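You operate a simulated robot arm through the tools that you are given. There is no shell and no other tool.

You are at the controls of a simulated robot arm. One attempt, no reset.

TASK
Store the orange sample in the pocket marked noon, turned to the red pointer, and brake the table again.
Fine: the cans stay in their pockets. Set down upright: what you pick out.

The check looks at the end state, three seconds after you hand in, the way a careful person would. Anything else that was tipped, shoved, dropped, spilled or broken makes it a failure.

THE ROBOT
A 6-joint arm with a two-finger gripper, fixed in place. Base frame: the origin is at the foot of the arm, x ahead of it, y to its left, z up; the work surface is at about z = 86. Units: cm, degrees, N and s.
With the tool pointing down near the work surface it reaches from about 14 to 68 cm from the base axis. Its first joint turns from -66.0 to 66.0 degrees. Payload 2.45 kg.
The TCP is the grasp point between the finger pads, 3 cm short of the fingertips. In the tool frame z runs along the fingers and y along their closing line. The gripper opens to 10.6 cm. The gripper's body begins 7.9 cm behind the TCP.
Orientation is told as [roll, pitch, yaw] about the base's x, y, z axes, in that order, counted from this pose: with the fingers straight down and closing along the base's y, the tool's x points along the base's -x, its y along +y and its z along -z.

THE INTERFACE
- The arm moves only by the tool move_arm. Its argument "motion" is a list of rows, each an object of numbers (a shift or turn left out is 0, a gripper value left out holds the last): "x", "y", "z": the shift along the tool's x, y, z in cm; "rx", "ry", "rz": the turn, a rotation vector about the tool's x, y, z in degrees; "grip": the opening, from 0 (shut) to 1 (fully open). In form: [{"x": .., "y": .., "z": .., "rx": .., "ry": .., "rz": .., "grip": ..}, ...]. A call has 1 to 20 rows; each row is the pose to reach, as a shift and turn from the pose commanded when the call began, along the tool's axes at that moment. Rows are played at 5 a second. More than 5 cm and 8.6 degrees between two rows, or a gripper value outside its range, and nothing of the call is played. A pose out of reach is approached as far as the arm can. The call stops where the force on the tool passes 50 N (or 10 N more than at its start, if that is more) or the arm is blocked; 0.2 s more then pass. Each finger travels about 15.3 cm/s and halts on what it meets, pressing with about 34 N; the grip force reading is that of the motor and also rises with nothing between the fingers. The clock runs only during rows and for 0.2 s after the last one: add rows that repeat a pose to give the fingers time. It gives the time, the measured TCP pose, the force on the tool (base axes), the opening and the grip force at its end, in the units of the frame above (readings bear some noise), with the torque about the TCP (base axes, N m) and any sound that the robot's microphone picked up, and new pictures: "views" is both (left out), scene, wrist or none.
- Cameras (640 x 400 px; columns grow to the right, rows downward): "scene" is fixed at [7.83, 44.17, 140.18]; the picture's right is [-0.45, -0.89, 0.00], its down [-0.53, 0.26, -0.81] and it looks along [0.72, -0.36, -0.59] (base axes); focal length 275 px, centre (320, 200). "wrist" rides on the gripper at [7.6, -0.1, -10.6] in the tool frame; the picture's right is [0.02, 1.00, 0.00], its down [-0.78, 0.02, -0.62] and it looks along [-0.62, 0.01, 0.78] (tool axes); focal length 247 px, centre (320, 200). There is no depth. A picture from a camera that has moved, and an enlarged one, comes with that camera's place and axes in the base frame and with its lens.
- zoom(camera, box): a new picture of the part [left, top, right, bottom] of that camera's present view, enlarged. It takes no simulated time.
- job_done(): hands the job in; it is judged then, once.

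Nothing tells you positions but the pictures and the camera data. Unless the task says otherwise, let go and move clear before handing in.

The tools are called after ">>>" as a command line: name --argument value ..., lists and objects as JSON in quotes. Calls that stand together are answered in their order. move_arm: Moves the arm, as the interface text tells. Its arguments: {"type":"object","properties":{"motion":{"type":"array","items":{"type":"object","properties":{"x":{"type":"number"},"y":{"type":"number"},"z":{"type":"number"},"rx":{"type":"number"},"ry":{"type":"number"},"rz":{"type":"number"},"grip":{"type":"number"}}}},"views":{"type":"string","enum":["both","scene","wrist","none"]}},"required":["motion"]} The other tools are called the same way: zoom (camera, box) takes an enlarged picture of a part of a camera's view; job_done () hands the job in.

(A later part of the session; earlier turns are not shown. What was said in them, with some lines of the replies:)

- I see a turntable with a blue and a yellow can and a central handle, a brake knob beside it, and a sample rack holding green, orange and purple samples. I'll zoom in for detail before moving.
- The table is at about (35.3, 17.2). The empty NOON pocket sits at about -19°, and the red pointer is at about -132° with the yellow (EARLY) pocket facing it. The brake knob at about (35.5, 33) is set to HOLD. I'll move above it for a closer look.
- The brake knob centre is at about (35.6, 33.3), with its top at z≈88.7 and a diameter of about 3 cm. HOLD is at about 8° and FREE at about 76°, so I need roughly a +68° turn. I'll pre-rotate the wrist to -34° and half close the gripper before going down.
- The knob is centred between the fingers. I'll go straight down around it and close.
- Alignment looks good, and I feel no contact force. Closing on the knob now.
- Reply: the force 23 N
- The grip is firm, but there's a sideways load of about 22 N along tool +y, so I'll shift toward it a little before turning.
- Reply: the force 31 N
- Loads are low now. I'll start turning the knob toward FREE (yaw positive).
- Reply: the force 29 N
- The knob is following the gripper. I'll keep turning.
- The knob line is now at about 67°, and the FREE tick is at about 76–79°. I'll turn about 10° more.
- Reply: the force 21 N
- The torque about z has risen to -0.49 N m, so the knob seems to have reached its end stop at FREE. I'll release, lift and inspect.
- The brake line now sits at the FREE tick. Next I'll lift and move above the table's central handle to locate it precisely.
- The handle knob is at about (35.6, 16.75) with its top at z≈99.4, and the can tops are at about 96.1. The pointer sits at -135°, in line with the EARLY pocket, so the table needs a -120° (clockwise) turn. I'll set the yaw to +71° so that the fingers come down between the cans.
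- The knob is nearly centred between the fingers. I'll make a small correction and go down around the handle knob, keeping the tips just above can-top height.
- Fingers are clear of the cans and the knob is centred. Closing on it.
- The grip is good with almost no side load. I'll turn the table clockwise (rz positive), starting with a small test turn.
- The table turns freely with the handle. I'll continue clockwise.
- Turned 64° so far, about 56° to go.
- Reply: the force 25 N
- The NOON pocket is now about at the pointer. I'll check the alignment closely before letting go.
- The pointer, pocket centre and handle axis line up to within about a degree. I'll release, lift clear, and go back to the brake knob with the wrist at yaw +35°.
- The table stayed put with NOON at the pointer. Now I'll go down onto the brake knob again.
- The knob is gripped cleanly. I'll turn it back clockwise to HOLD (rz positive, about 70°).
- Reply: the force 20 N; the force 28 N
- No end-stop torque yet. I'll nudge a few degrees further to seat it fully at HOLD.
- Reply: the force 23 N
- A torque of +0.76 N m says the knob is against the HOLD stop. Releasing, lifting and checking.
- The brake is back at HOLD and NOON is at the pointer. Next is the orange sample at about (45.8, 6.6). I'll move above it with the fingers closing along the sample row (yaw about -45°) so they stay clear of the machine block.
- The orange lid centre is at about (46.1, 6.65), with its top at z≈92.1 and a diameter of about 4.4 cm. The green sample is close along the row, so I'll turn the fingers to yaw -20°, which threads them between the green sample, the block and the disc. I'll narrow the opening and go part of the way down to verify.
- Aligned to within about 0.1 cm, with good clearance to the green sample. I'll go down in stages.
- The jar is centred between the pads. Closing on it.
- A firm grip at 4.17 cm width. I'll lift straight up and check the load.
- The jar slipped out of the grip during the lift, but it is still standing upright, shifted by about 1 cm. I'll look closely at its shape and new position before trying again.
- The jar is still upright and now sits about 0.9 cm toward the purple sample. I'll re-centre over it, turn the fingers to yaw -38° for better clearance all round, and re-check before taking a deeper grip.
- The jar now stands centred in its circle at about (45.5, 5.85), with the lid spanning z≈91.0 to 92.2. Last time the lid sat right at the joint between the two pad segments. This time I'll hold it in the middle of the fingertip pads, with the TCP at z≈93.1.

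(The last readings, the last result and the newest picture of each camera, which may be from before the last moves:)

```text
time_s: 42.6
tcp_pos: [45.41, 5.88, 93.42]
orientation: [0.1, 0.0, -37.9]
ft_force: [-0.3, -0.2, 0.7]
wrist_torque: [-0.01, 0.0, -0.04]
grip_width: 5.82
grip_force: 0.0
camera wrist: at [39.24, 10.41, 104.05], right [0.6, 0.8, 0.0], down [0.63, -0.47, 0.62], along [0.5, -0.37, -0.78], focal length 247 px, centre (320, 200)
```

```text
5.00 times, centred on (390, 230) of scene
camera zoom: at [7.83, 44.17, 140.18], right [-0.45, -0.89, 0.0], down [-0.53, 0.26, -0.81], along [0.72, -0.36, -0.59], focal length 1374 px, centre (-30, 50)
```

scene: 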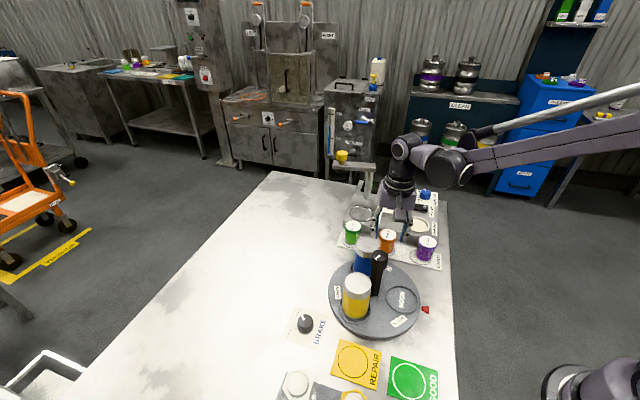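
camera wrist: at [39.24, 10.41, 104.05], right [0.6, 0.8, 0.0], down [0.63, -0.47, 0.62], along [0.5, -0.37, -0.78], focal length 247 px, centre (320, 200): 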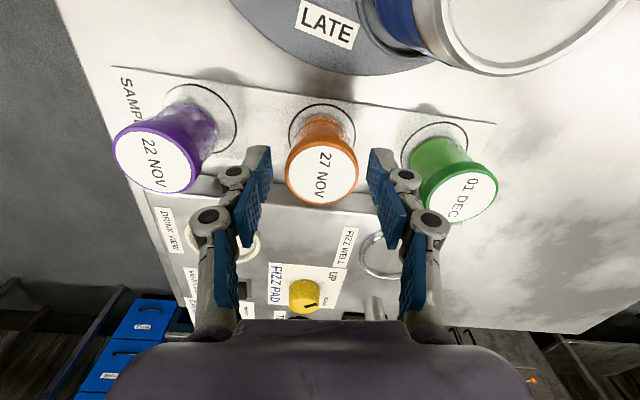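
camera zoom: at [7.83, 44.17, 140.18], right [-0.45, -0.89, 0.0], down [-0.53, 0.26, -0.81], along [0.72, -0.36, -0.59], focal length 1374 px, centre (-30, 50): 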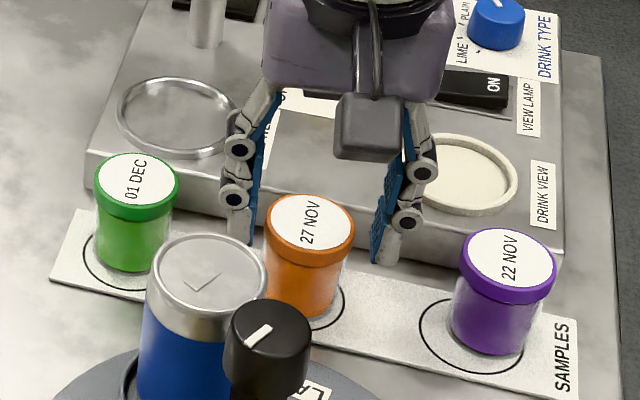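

The jar is well centred within the fingertip pads. I'll close fully and wait for the force to build.

>>> move_arm --motion '[{"y": 0.06, "grip": 0.45}, {"y": 0.06, "grip": 0.36}, {"y": 0.06, "grip": 0.3}, {"y": 0.06, "grip": 0.25}, {"y": 0.06, "grip": 0.25}, {"y": 0.06, "grip": 0.25}]'

>>> zoom --camera "wrist" --box '[240, 100, 400, 220]'

>>> zoom --camera "scene" --box '[340, 190, 440, 270]'

```text
time_s: 44.0
tcp_pos: [45.44, 5.83, 93.38]
orientation: [0.1, 0.0, -37.9]
ft_force: [-0.3, -1.3, 3.1]
wrist_torque: [-0.03, -0.01, -0.04]
grip_width: 4.3
grip_force: 34.2
camera wrist: at [39.26, 10.44, 104.06], right [0.6, 0.8, 0.0], down [0.63, -0.47, 0.62], along [0.5, -0.37, -0.78], focal length 247 px, centre (320, 200)
```

scene: 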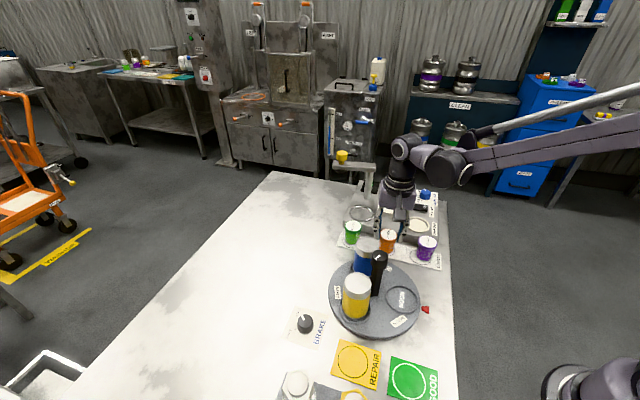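
wrist: 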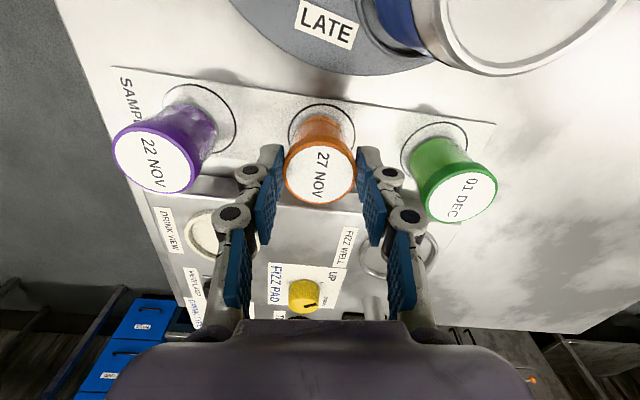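

```text
3.33 times, centred on (320, 160) of wrist
camera zoom: at [39.26, 10.44, 104.06], right [0.6, 0.8, 0.0], down [0.63, -0.47, 0.62], along [0.5, -0.37, -0.78], focal length 823 px, centre (320, 333)
```

zoom: 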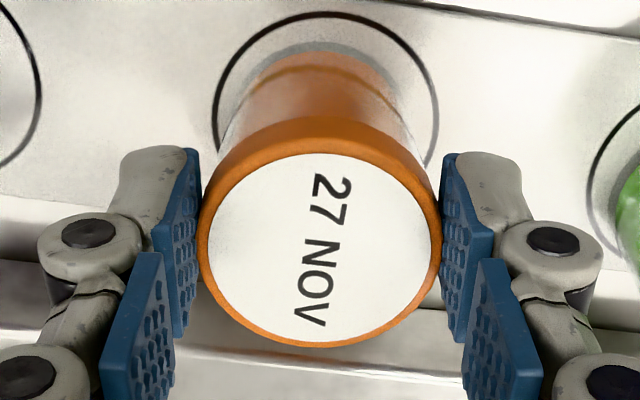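

```text
5.00 times, centred on (390, 230) of scene
camera zoom: at [7.83, 44.17, 140.18], right [-0.45, -0.89, 0.0], down [-0.53, 0.26, -0.81], along [0.72, -0.36, -0.59], focal length 1374 px, centre (-30, 50)
```

zoom: 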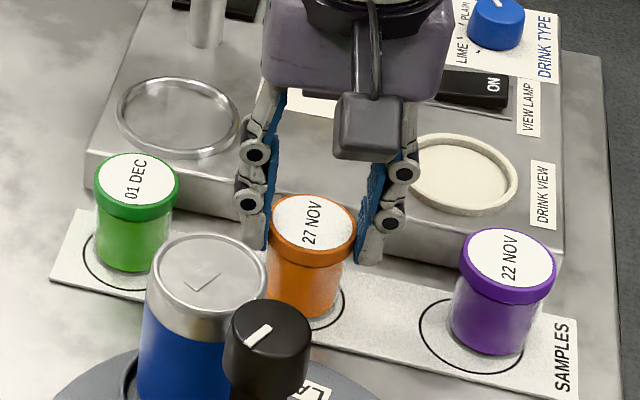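

Gripped at 4.3 cm. I'll do a slow test lift and read the load.

>>> move_arm --motion '[{"z": -0.15}, {"z": -0.3}, {"z": -0.5}, {"z": -0.7}, {"z": -0.7}]'

>>> zoom --camera "wrist" --box '[240, 100, 400, 220]'

>>> zoom --camera "scene" --box '[340, 190, 440, 270]'

```text
time_s: 45.2
tcp_pos: [45.37, 6.0, 94.12]
orientation: [0.1, -0.1, -37.8]
ft_force: [0.2, -0.3, -0.6]
wrist_torque: [0.01, 0.0, -0.01]
grip_width: 4.32
grip_force: 34.1
camera wrist: at [39.17, 10.54, 104.74], right [0.6, 0.8, 0.0], down [0.63, -0.47, 0.62], along [0.5, -0.37, -0.78], focal length 247 px, centre (320, 200)
```

scene: 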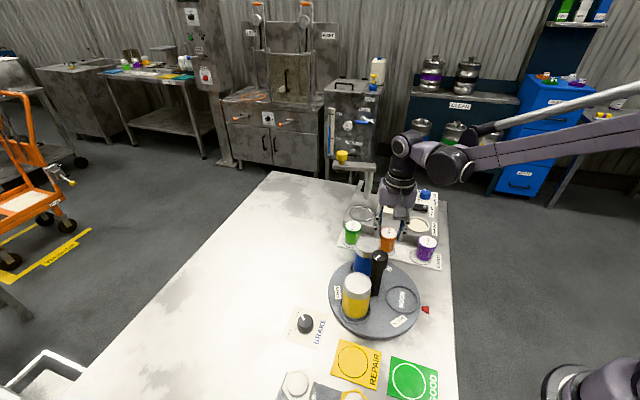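
wrist: 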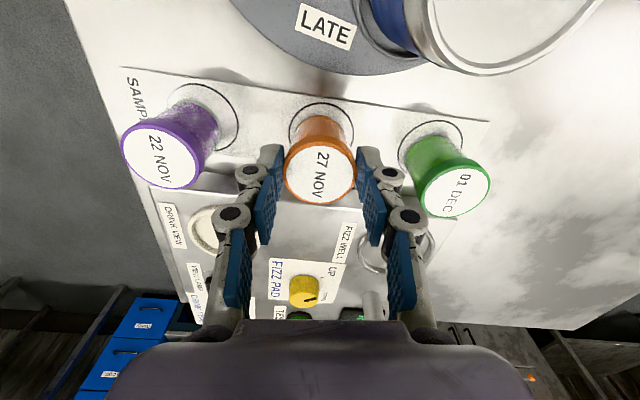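

```text
3.33 times, centred on (320, 160) of wrist
camera zoom: at [39.17, 10.54, 104.74], right [0.6, 0.8, 0.0], down [0.63, -0.47, 0.62], along [0.5, -0.37, -0.78], focal length 823 px, centre (320, 333)
```

zoom: 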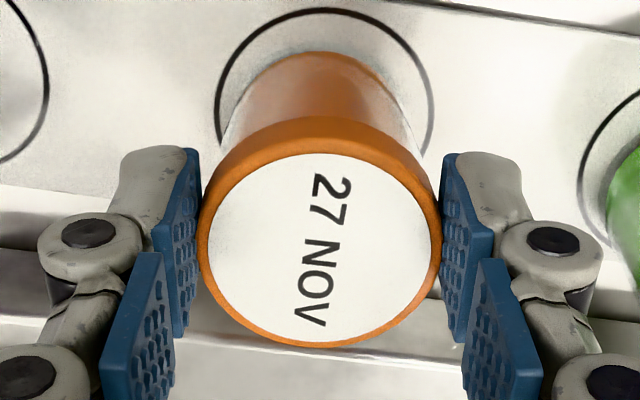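

```text
5.00 times, centred on (390, 230) of scene
camera zoom: at [7.84, 44.17, 140.18], right [-0.45, -0.89, 0.0], down [-0.53, 0.26, -0.81], along [0.72, -0.36, -0.59], focal length 1374 px, centre (-30, 50)
```

zoom: 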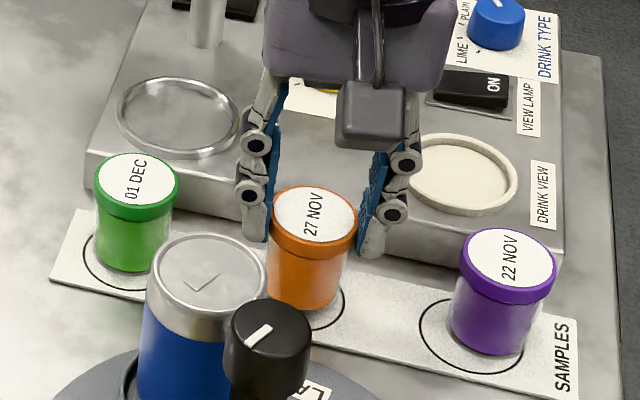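

The jar is lifting with the gripper: its image is unchanged in the fingers and the load is light. I'll keep lifting gently.

>>> move_arm --motion '[{"z": -0.5}, {"z": -1.2}, {"z": -2.2}, {"z": -3.4}, {"z": -4.6}, {"z": -5.8}, {"z": -7}, {"z": -8.2}, {"z": -9.4}, {"z": -10.6}, {"z": -11.6}, {"z": -12.2}, {"z": -12.5}, {"z": -12.5}]'

>>> zoom --camera "wrist" --box '[240, 100, 400, 220]'

```text
time_s: 48.2
tcp_pos: [45.42, 5.91, 106.68]
orientation: [0.1, 0.0, -37.9]
ft_force: [-1.2, 0.9, -0.8]
wrist_torque: [-0.01, -0.04, 0.01]
grip_width: 4.32
grip_force: 34.0
camera wrist: at [39.15, 10.48, 117.24], right [0.6, 0.8, 0.0], down [0.63, -0.47, 0.62], along [0.5, -0.37, -0.78], focal length 247 px, centre (320, 200)
```

scene: 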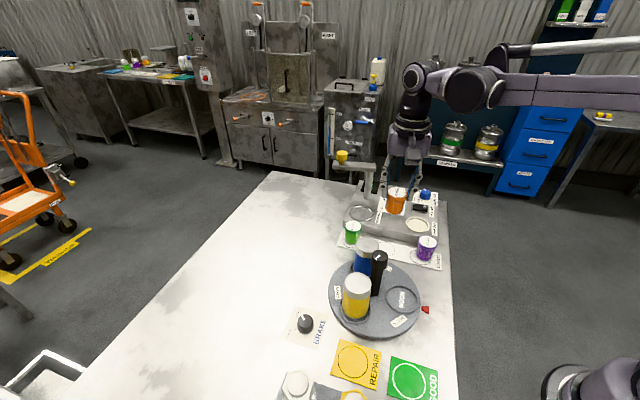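
wrist: 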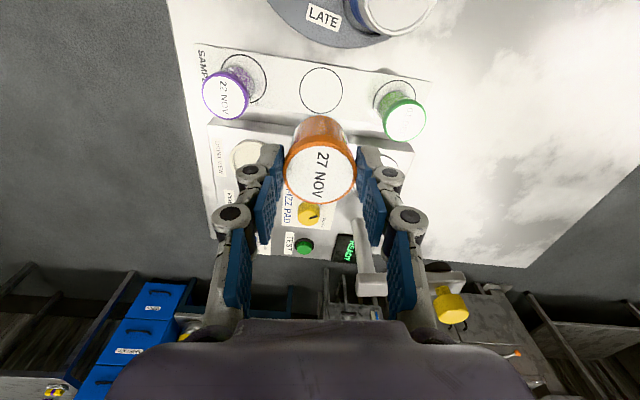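

```text
3.33 times, centred on (320, 160) of wrist
camera zoom: at [39.15, 10.48, 117.24], right [0.6, 0.8, 0.0], down [0.63, -0.47, 0.62], along [0.5, -0.37, -0.78], focal length 823 px, centre (320, 333)
```

zoom: 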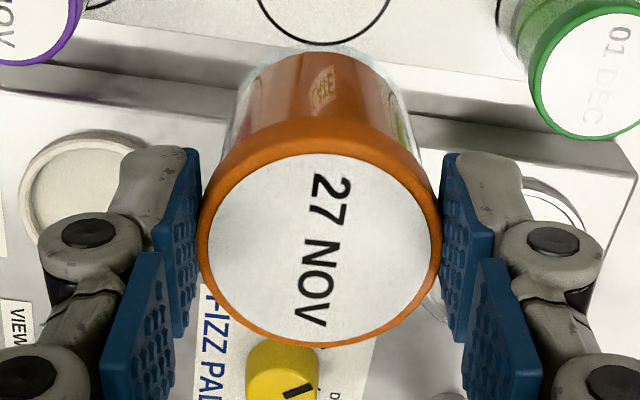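

The jar is held firmly and upright. I'll carry it over to the NOON pocket at about (31.1, 12.4), well above the cans, turning to yaw +20° so the fingers avoid the handle and cans.

>>> move_arm --motion '[{"z": -0.8}, {"x": 0.8, "y": -0.2, "z": -1.5, "rz": -3}, {"x": 2.3, "y": -0.55, "z": -1.5, "rz": -9}, {"x": 3.8, "y": -0.92, "z": -1.5, "rz": -15}, {"x": 5.4, "y": -1.3, "z": -1.5, "rz": -21}, {"x": 7.0, "y": -1.7, "z": -1.5, "rz": -27}, {"x": 8.6, "y": -2.1, "z": -1.5, "rz": -33}, {"x": 10.2, "y": -2.5, "z": -1.5, "rz": -39}, {"x": 11.8, "y": -2.85, "z": -1.5, "rz": -45}, {"x": 13.4, "y": -3.25, "z": -1.5, "rz": -51}, {"x": 14.7, "y": -3.57, "z": -1.5, "rz": -56}, {"x": 15.24, "y": -3.7, "z": -1.5, "rz": -58}, {"x": 15.24, "y": -3.7, "z": -1.5, "rz": -58}]'

>>> zoom --camera "wrist" --box '[200, 40, 440, 220]'

>>> zoom --camera "scene" --box '[310, 200, 450, 340]'

```text
time_s: 51.0
tcp_pos: [31.04, 12.34, 108.07]
orientation: [0.0, -0.1, 20.2]
ft_force: [-0.5, 0.6, -0.5]
wrist_torque: [0.02, 0.02, -0.01]
grip_width: 4.29
grip_force: 34.1
camera wrist: at [23.81, 9.55, 118.75], right [-0.36, 0.93, 0.0], down [0.73, 0.28, 0.62], along [0.58, 0.23, -0.78], focal length 247 px, centre (320, 200)
```

scene: 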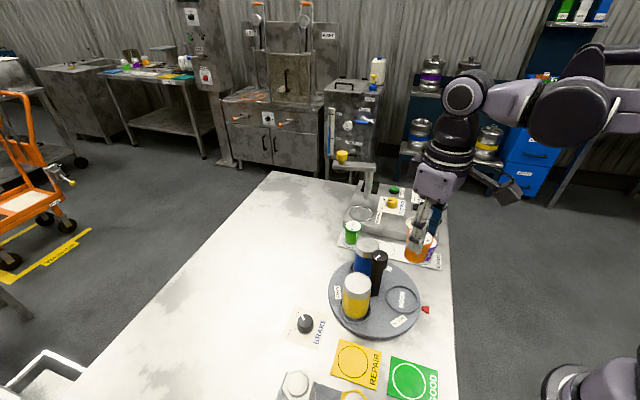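
wrist: 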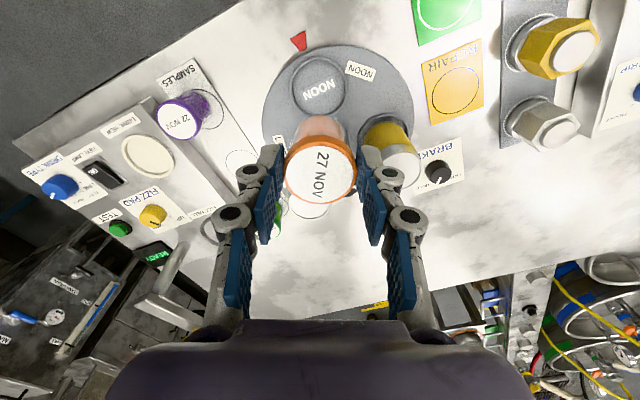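

```text
2.22 times, centred on (320, 130) of wrist
camera zoom: at [23.81, 9.55, 118.75], right [-0.36, 0.93, 0.0], down [0.73, 0.28, 0.62], along [0.58, 0.23, -0.78], focal length 549 px, centre (320, 356)
```

zoom: 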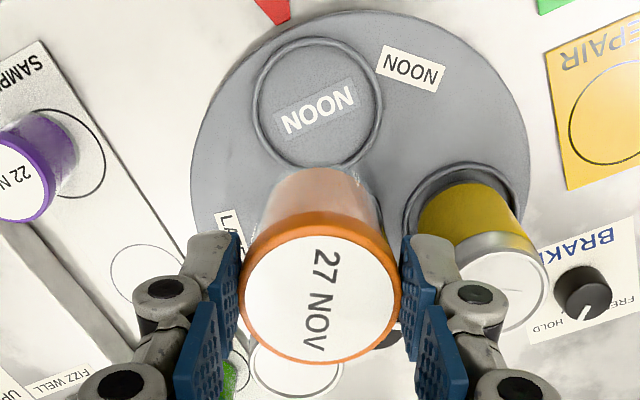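

```text
2.86 times, centred on (380, 270) of scene
camera zoom: at [7.83, 44.17, 140.18], right [-0.45, -0.89, 0.0], down [-0.53, 0.26, -0.81], along [0.72, -0.36, -0.59], focal length 785 px, centre (149, 0)
```

zoom: 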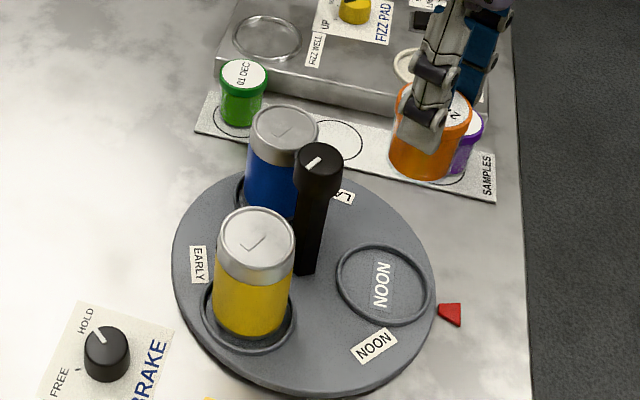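

The jar is above the NOON pocket, whose centre measures about (31.1, 12.25). I'll go down to just above the ring and check.

>>> move_arm --motion '[{"x": -0.04, "y": -0.1, "z": 1}, {"x": -0.04, "y": -0.1, "z": 3}, {"x": -0.04, "y": -0.1, "z": 5}, {"x": -0.04, "y": -0.1, "z": 7}, {"x": -0.04, "y": -0.1, "z": 9}, {"x": -0.04, "y": -0.1, "z": 10.5}, {"x": -0.04, "y": -0.1, "z": 11.3}, {"x": -0.04, "y": -0.1, "z": 11.8}, {"x": -0.04, "y": -0.1, "z": 11.8}]'

>>> zoom --camera "wrist" --box '[200, 40, 440, 220]'

>>> zoom --camera "scene" --box '[330, 220, 450, 340]'

```text
time_s: 53.0
tcp_pos: [31.22, 12.36, 96.36]
orientation: [0.0, 0.0, 20.1]
ft_force: [-0.6, 0.0, -1.6]
wrist_torque: [0.03, 0.01, 0.0]
grip_width: 4.29
grip_force: 34.1
camera wrist: at [23.98, 9.54, 106.95], right [-0.36, 0.93, 0.0], down [0.73, 0.28, 0.62], along [0.58, 0.23, -0.78], focal length 247 px, centre (320, 200)
```

scene: 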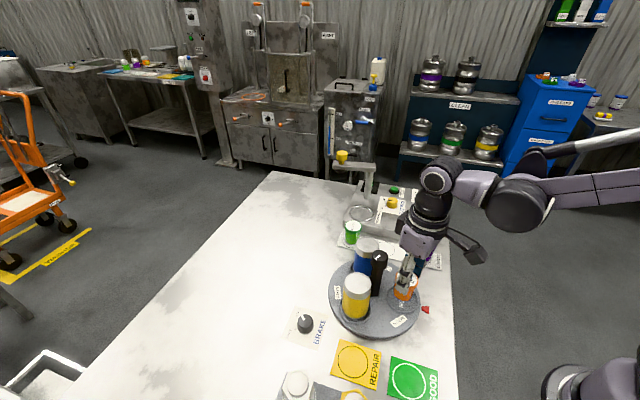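
wrist: 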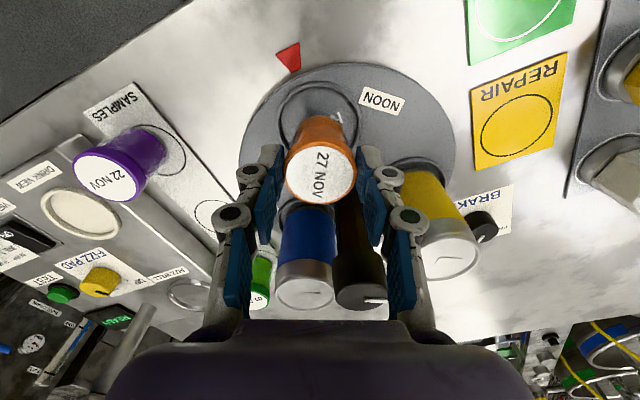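

```text
2.22 times, centred on (320, 130) of wrist
camera zoom: at [23.98, 9.54, 106.95], right [-0.36, 0.93, 0.0], down [0.73, 0.28, 0.62], along [0.58, 0.23, -0.78], focal length 549 px, centre (320, 356)
```

zoom: 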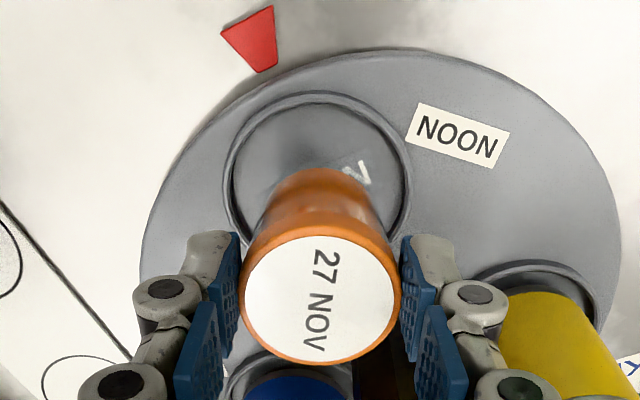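

```text
3.33 times, centred on (390, 280) of scene
camera zoom: at [7.83, 44.17, 140.18], right [-0.45, -0.89, 0.0], down [-0.53, 0.26, -0.81], along [0.72, -0.36, -0.59], focal length 916 px, centre (87, -67)
```

zoom: 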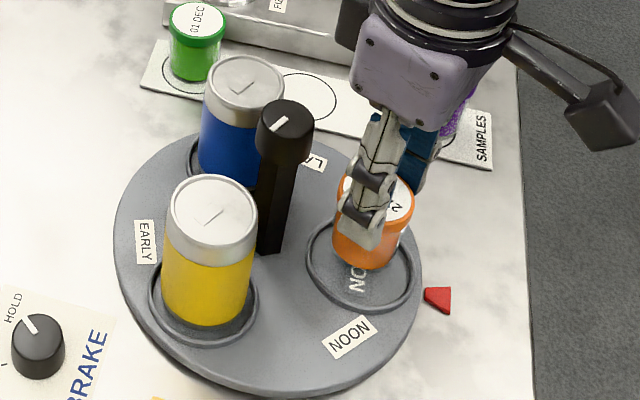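

The jar is over the ring with ample margin. I'll keep going down in small steps and watch for contact.

>>> move_arm --motion '[{"y": -0.06, "z": 0.4}, {"y": -0.06, "z": 0.8}, {"y": -0.06, "z": 1.2}, {"y": -0.06, "z": 1.5}, {"y": -0.06, "z": 1.5}]'

>>> zoom --camera "wrist" --box '[240, 60, 400, 200]'

>>> zoom --camera "scene" --box '[360, 250, 440, 330]'

```text
time_s: 54.2
tcp_pos: [31.23, 12.26, 94.88]
orientation: [0.1, -0.1, 20.1]
ft_force: [-0.5, 0.5, -1.2]
wrist_torque: [0.02, 0.01, 0.0]
grip_width: 4.3
grip_force: 34.1
camera wrist: at [24.05, 9.45, 105.45], right [-0.36, 0.93, 0.0], down [0.73, 0.28, 0.62], along [0.58, 0.23, -0.78], focal length 247 px, centre (320, 200)
```

scene: 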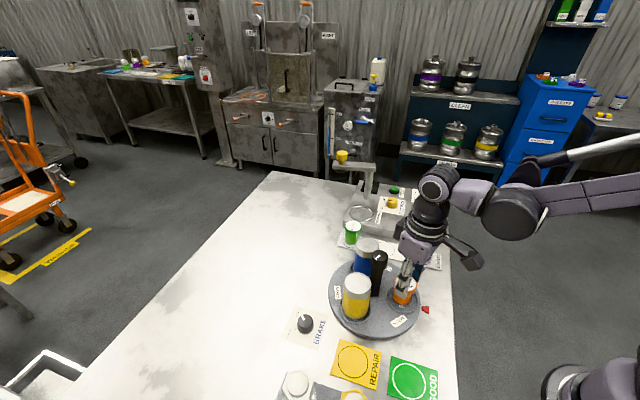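
wrist: 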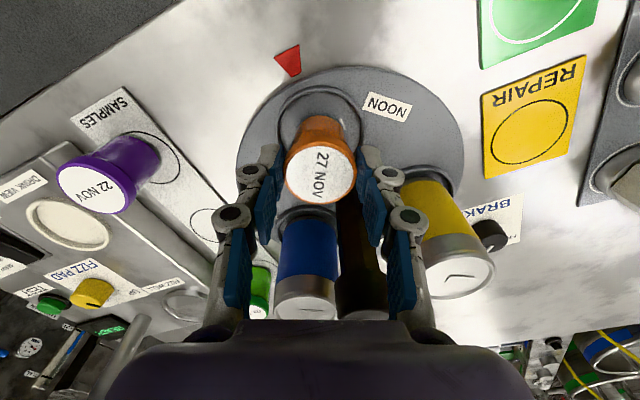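

```text
2.86 times, centred on (320, 130) of wrist
camera zoom: at [24.05, 9.45, 105.45], right [-0.36, 0.93, 0.0], down [0.73, 0.28, 0.62], along [0.58, 0.23, -0.78], focal length 706 px, centre (320, 400)
```

zoom: 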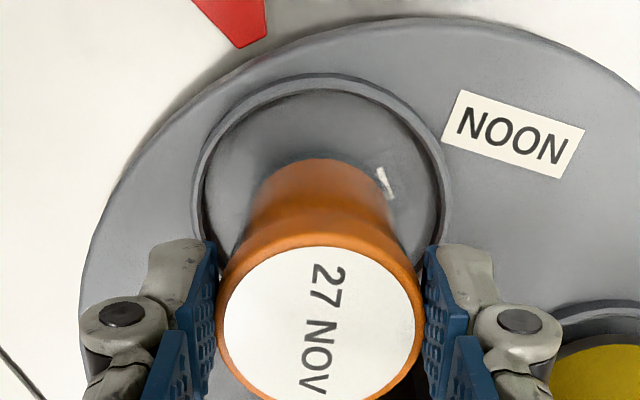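

```text
5.00 times, centred on (400, 290) of scene
camera zoom: at [7.83, 44.17, 140.18], right [-0.45, -0.89, 0.0], down [-0.53, 0.26, -0.81], along [0.72, -0.36, -0.59], focal length 1374 px, centre (-80, -250)
```

zoom: 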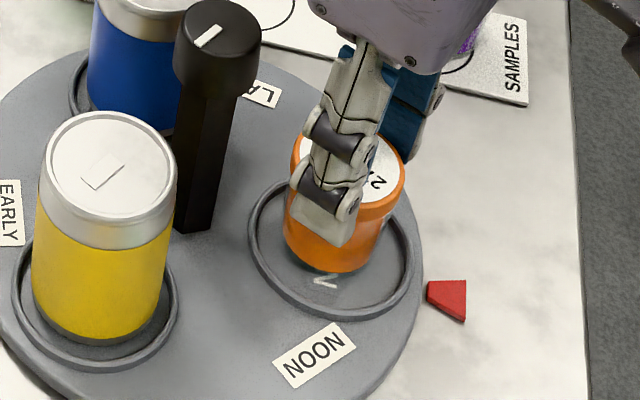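

The jar base is centred inside the ring and still slightly above the floor. I'll go down in fine steps.

>>> move_arm --motion '[{"z": 0.2}, {"z": 0.4}, {"z": 0.55}, {"z": 0.55}]' --views "none"

>>> zoom --camera "scene" --box '[360, 250, 440, 330]'

```text
time_s: 55.2
tcp_pos: [31.24, 12.17, 94.33]
orientation: [0.1, 0.0, 20.1]
ft_force: [-0.2, -1.5, 14.9]
wrist_torque: [0.0, 0.02, -0.04]
grip_width: 4.28
grip_force: 34.2
```

```text
5.00 times, centred on (400, 290) of scene
camera zoom: at [7.82, 44.16, 140.19], right [-0.45, -0.89, 0.0], down [-0.53, 0.26, -0.81], along [0.72, -0.36, -0.59], focal length 1374 px, centre (-80, -250)
```

zoom: 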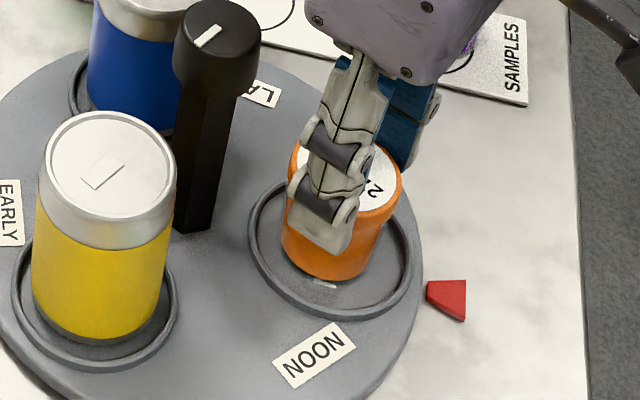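

Contact felt, with 15 N upward, so the jar is on the pocket floor. I'll ease off the load and then open.

>>> move_arm --motion '[{"z": -0.05}, {"z": -0.08}]' --views "none"

```text
time_s: 55.8
tcp_pos: [31.23, 12.26, 94.31]
orientation: [-0.1, -0.1, 20.1]
ft_force: [-0.4, 0.2, -0.7]
wrist_torque: [-0.01, 0.01, -0.02]
grip_width: 4.29
grip_force: 33.9
```

>>> move_arm --motion '[{"z": 0.04}, {"z": 0.04, "grip": 0.43}, {"z": 0.04, "grip": 0.48}, {"z": 0.04, "grip": 0.54}, {"z": 0.04, "grip": 0.54}]'

>>> zoom --camera "wrist" --box '[240, 60, 400, 200]'

>>> zoom --camera "scene" --box '[360, 250, 440, 330]'

```text
time_s: 57.0
tcp_pos: [31.16, 12.15, 94.3]
orientation: [-0.1, -0.1, 20.1]
ft_force: [-0.7, 0.3, -0.3]
wrist_torque: [0.02, -0.02, -0.01]
grip_width: 5.72
grip_force: 0.0
camera wrist: at [23.95, 9.45, 104.9], right [-0.36, 0.93, 0.0], down [0.73, 0.28, 0.62], along [0.58, 0.23, -0.78], focal length 247 px, centre (320, 200)
```

scene: 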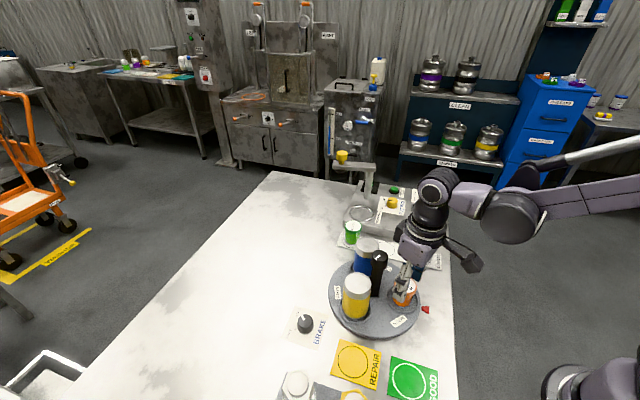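
wrist: 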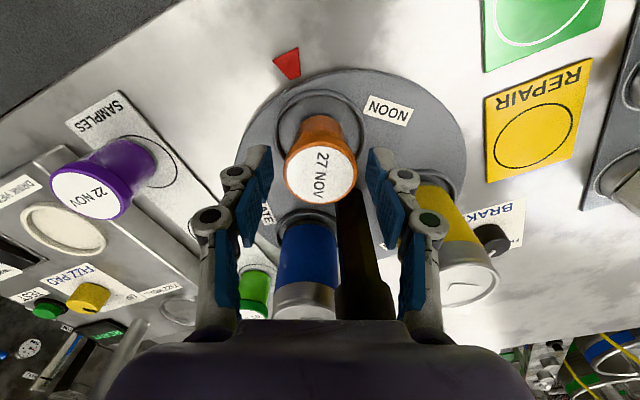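

```text
2.86 times, centred on (320, 130) of wrist
camera zoom: at [23.95, 9.45, 104.9], right [-0.36, 0.93, 0.0], down [0.73, 0.28, 0.62], along [0.58, 0.23, -0.78], focal length 706 px, centre (320, 400)
```

zoom: 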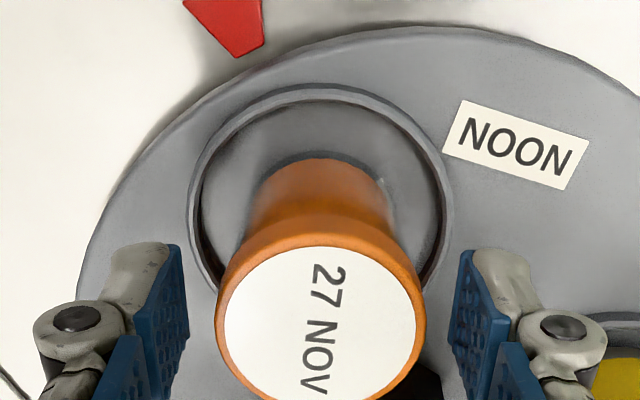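

```text
5.00 times, centred on (400, 290) of scene
camera zoom: at [7.83, 44.17, 140.18], right [-0.45, -0.89, 0.0], down [-0.53, 0.26, -0.81], along [0.72, -0.36, -0.59], focal length 1374 px, centre (-80, -250)
```

zoom: 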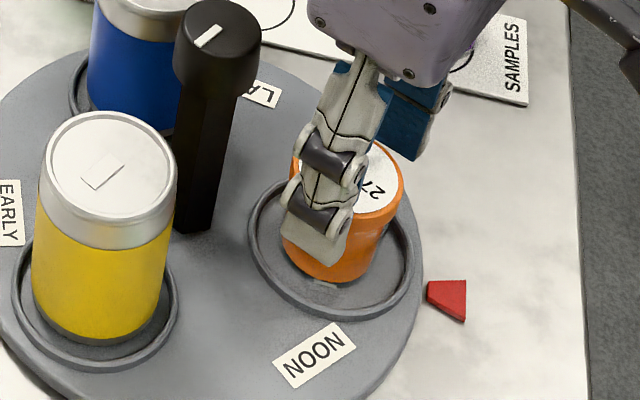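

The jar is released and stands upright inside the NOON ring. I'll lift straight up and clear.

>>> move_arm --motion '[{"z": -0.5}, {"z": -1.5}, {"z": -3}, {"z": -5}, {"z": -8}, {"z": -11}, {"z": -14}, {"z": -17}, {"z": -20}, {"z": -20}]'

>>> zoom --camera "wrist" --box '[200, 20, 440, 180]'

>>> zoom --camera "scene" --box '[280, 220, 460, 350]'

```text
time_s: 59.2
tcp_pos: [31.28, 12.47, 114.2]
orientation: [0.0, -0.1, 20.0]
ft_force: [-0.3, 0.1, 0.0]
wrist_torque: [-0.01, -0.03, 0.0]
grip_width: 5.74
grip_force: 0.1
camera wrist: at [24.0, 9.64, 124.87], right [-0.36, 0.93, 0.0], down [0.73, 0.28, 0.62], along [0.58, 0.23, -0.78], focal length 247 px, centre (320, 200)
```

scene: 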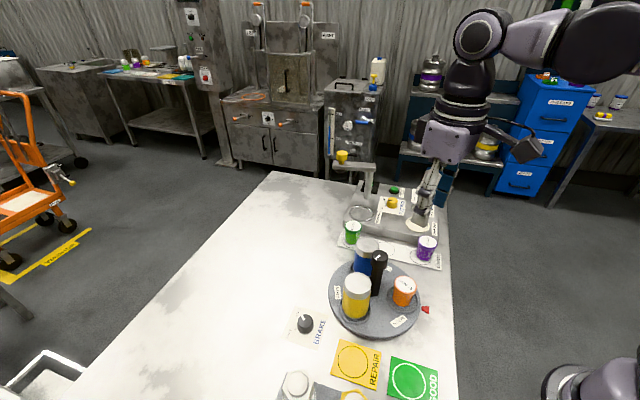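
wrist: 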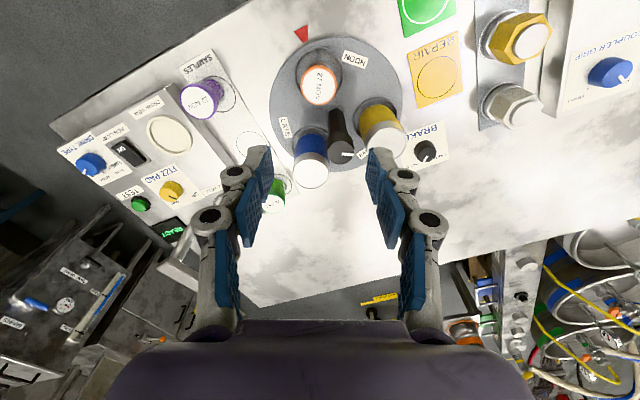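

```text
2.50 times, centred on (320, 100) of wrist
camera zoom: at [24.0, 9.64, 124.87], right [-0.36, 0.93, 0.0], down [0.73, 0.28, 0.62], along [0.58, 0.23, -0.78], focal length 617 px, centre (320, 450)
```

zoom: 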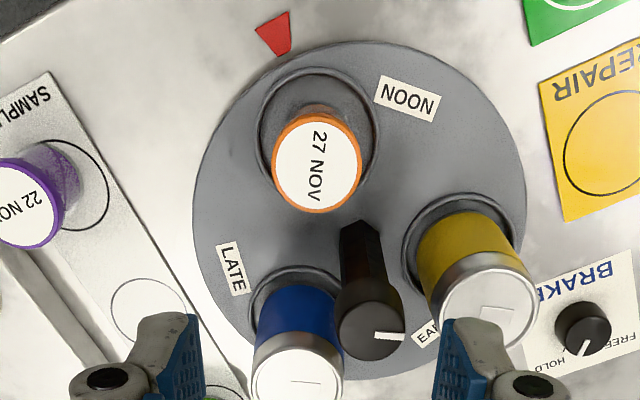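

```text
3.08 times, centred on (370, 285) of scene
camera zoom: at [7.83, 44.17, 140.18], right [-0.45, -0.89, 0.0], down [-0.53, 0.26, -0.81], along [0.72, -0.36, -0.59], focal length 845 px, centre (166, -62)
```

zoom: 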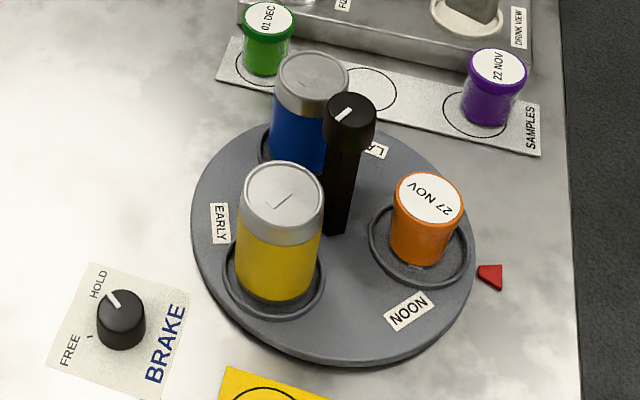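

The orange sample stands upright in the NOON pocket facing the red pointer, and both cans are in their pockets. The brake is at HOLD and the other samples are undisturbed. I'll take one last close look at the brake and the alignment before handing in.

>>> zoom --camera "scene" --box '[270, 290, 350, 360]'

>>> zoom --camera "scene" --box '[375, 265, 440, 335]'

```text
5.71 times, centred on (310, 325) of scene
camera zoom: at [7.83, 44.17, 140.18], right [-0.45, -0.89, 0.0], down [-0.53, 0.26, -0.81], along [0.72, -0.36, -0.59], focal length 1570 px, centre (377, -514)
```

zoom: 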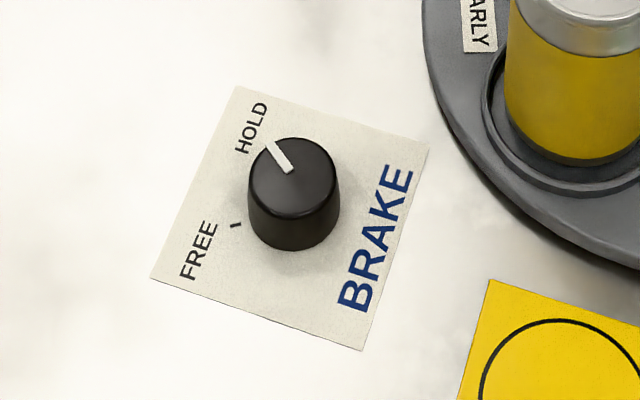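

```text
5.71 times, centred on (408, 300) of scene
camera zoom: at [7.83, 44.17, 140.18], right [-0.45, -0.89, 0.0], down [-0.53, 0.26, -0.81], along [0.72, -0.36, -0.59], focal length 1570 px, centre (-180, -371)
```

zoom: 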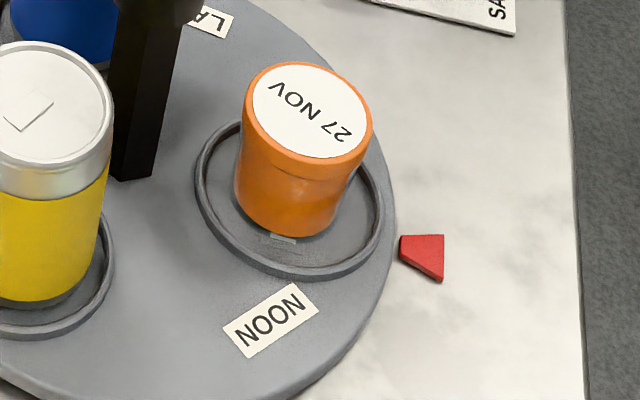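

The brake line is at HOLD, just as it was at the start. The NOON pocket with the orange sample faces the red pointer, and the arm is clear, so I'm handing in.

>>> job_done

```text
The job is handed in.
```

The orange sample is standing upright in the NOON pocket, the pocket is turned to the red pointer, and the brake is back at HOLD.

- **Alignment:** I turned the table 120° clockwise by its handle. The pocket lines up with the pointer to within about 1–2°, judged from the pictures.
- **Slip on the first try:** The sample slipped out of the gripper on my first lift. It landed upright on its strip, about 1 cm from where it had been, and I picked it up again with a better grip.
- **Everything else:** Both cans are still in their pockets. The green and purple samples were not touched, and the arm is open and clear of the table.
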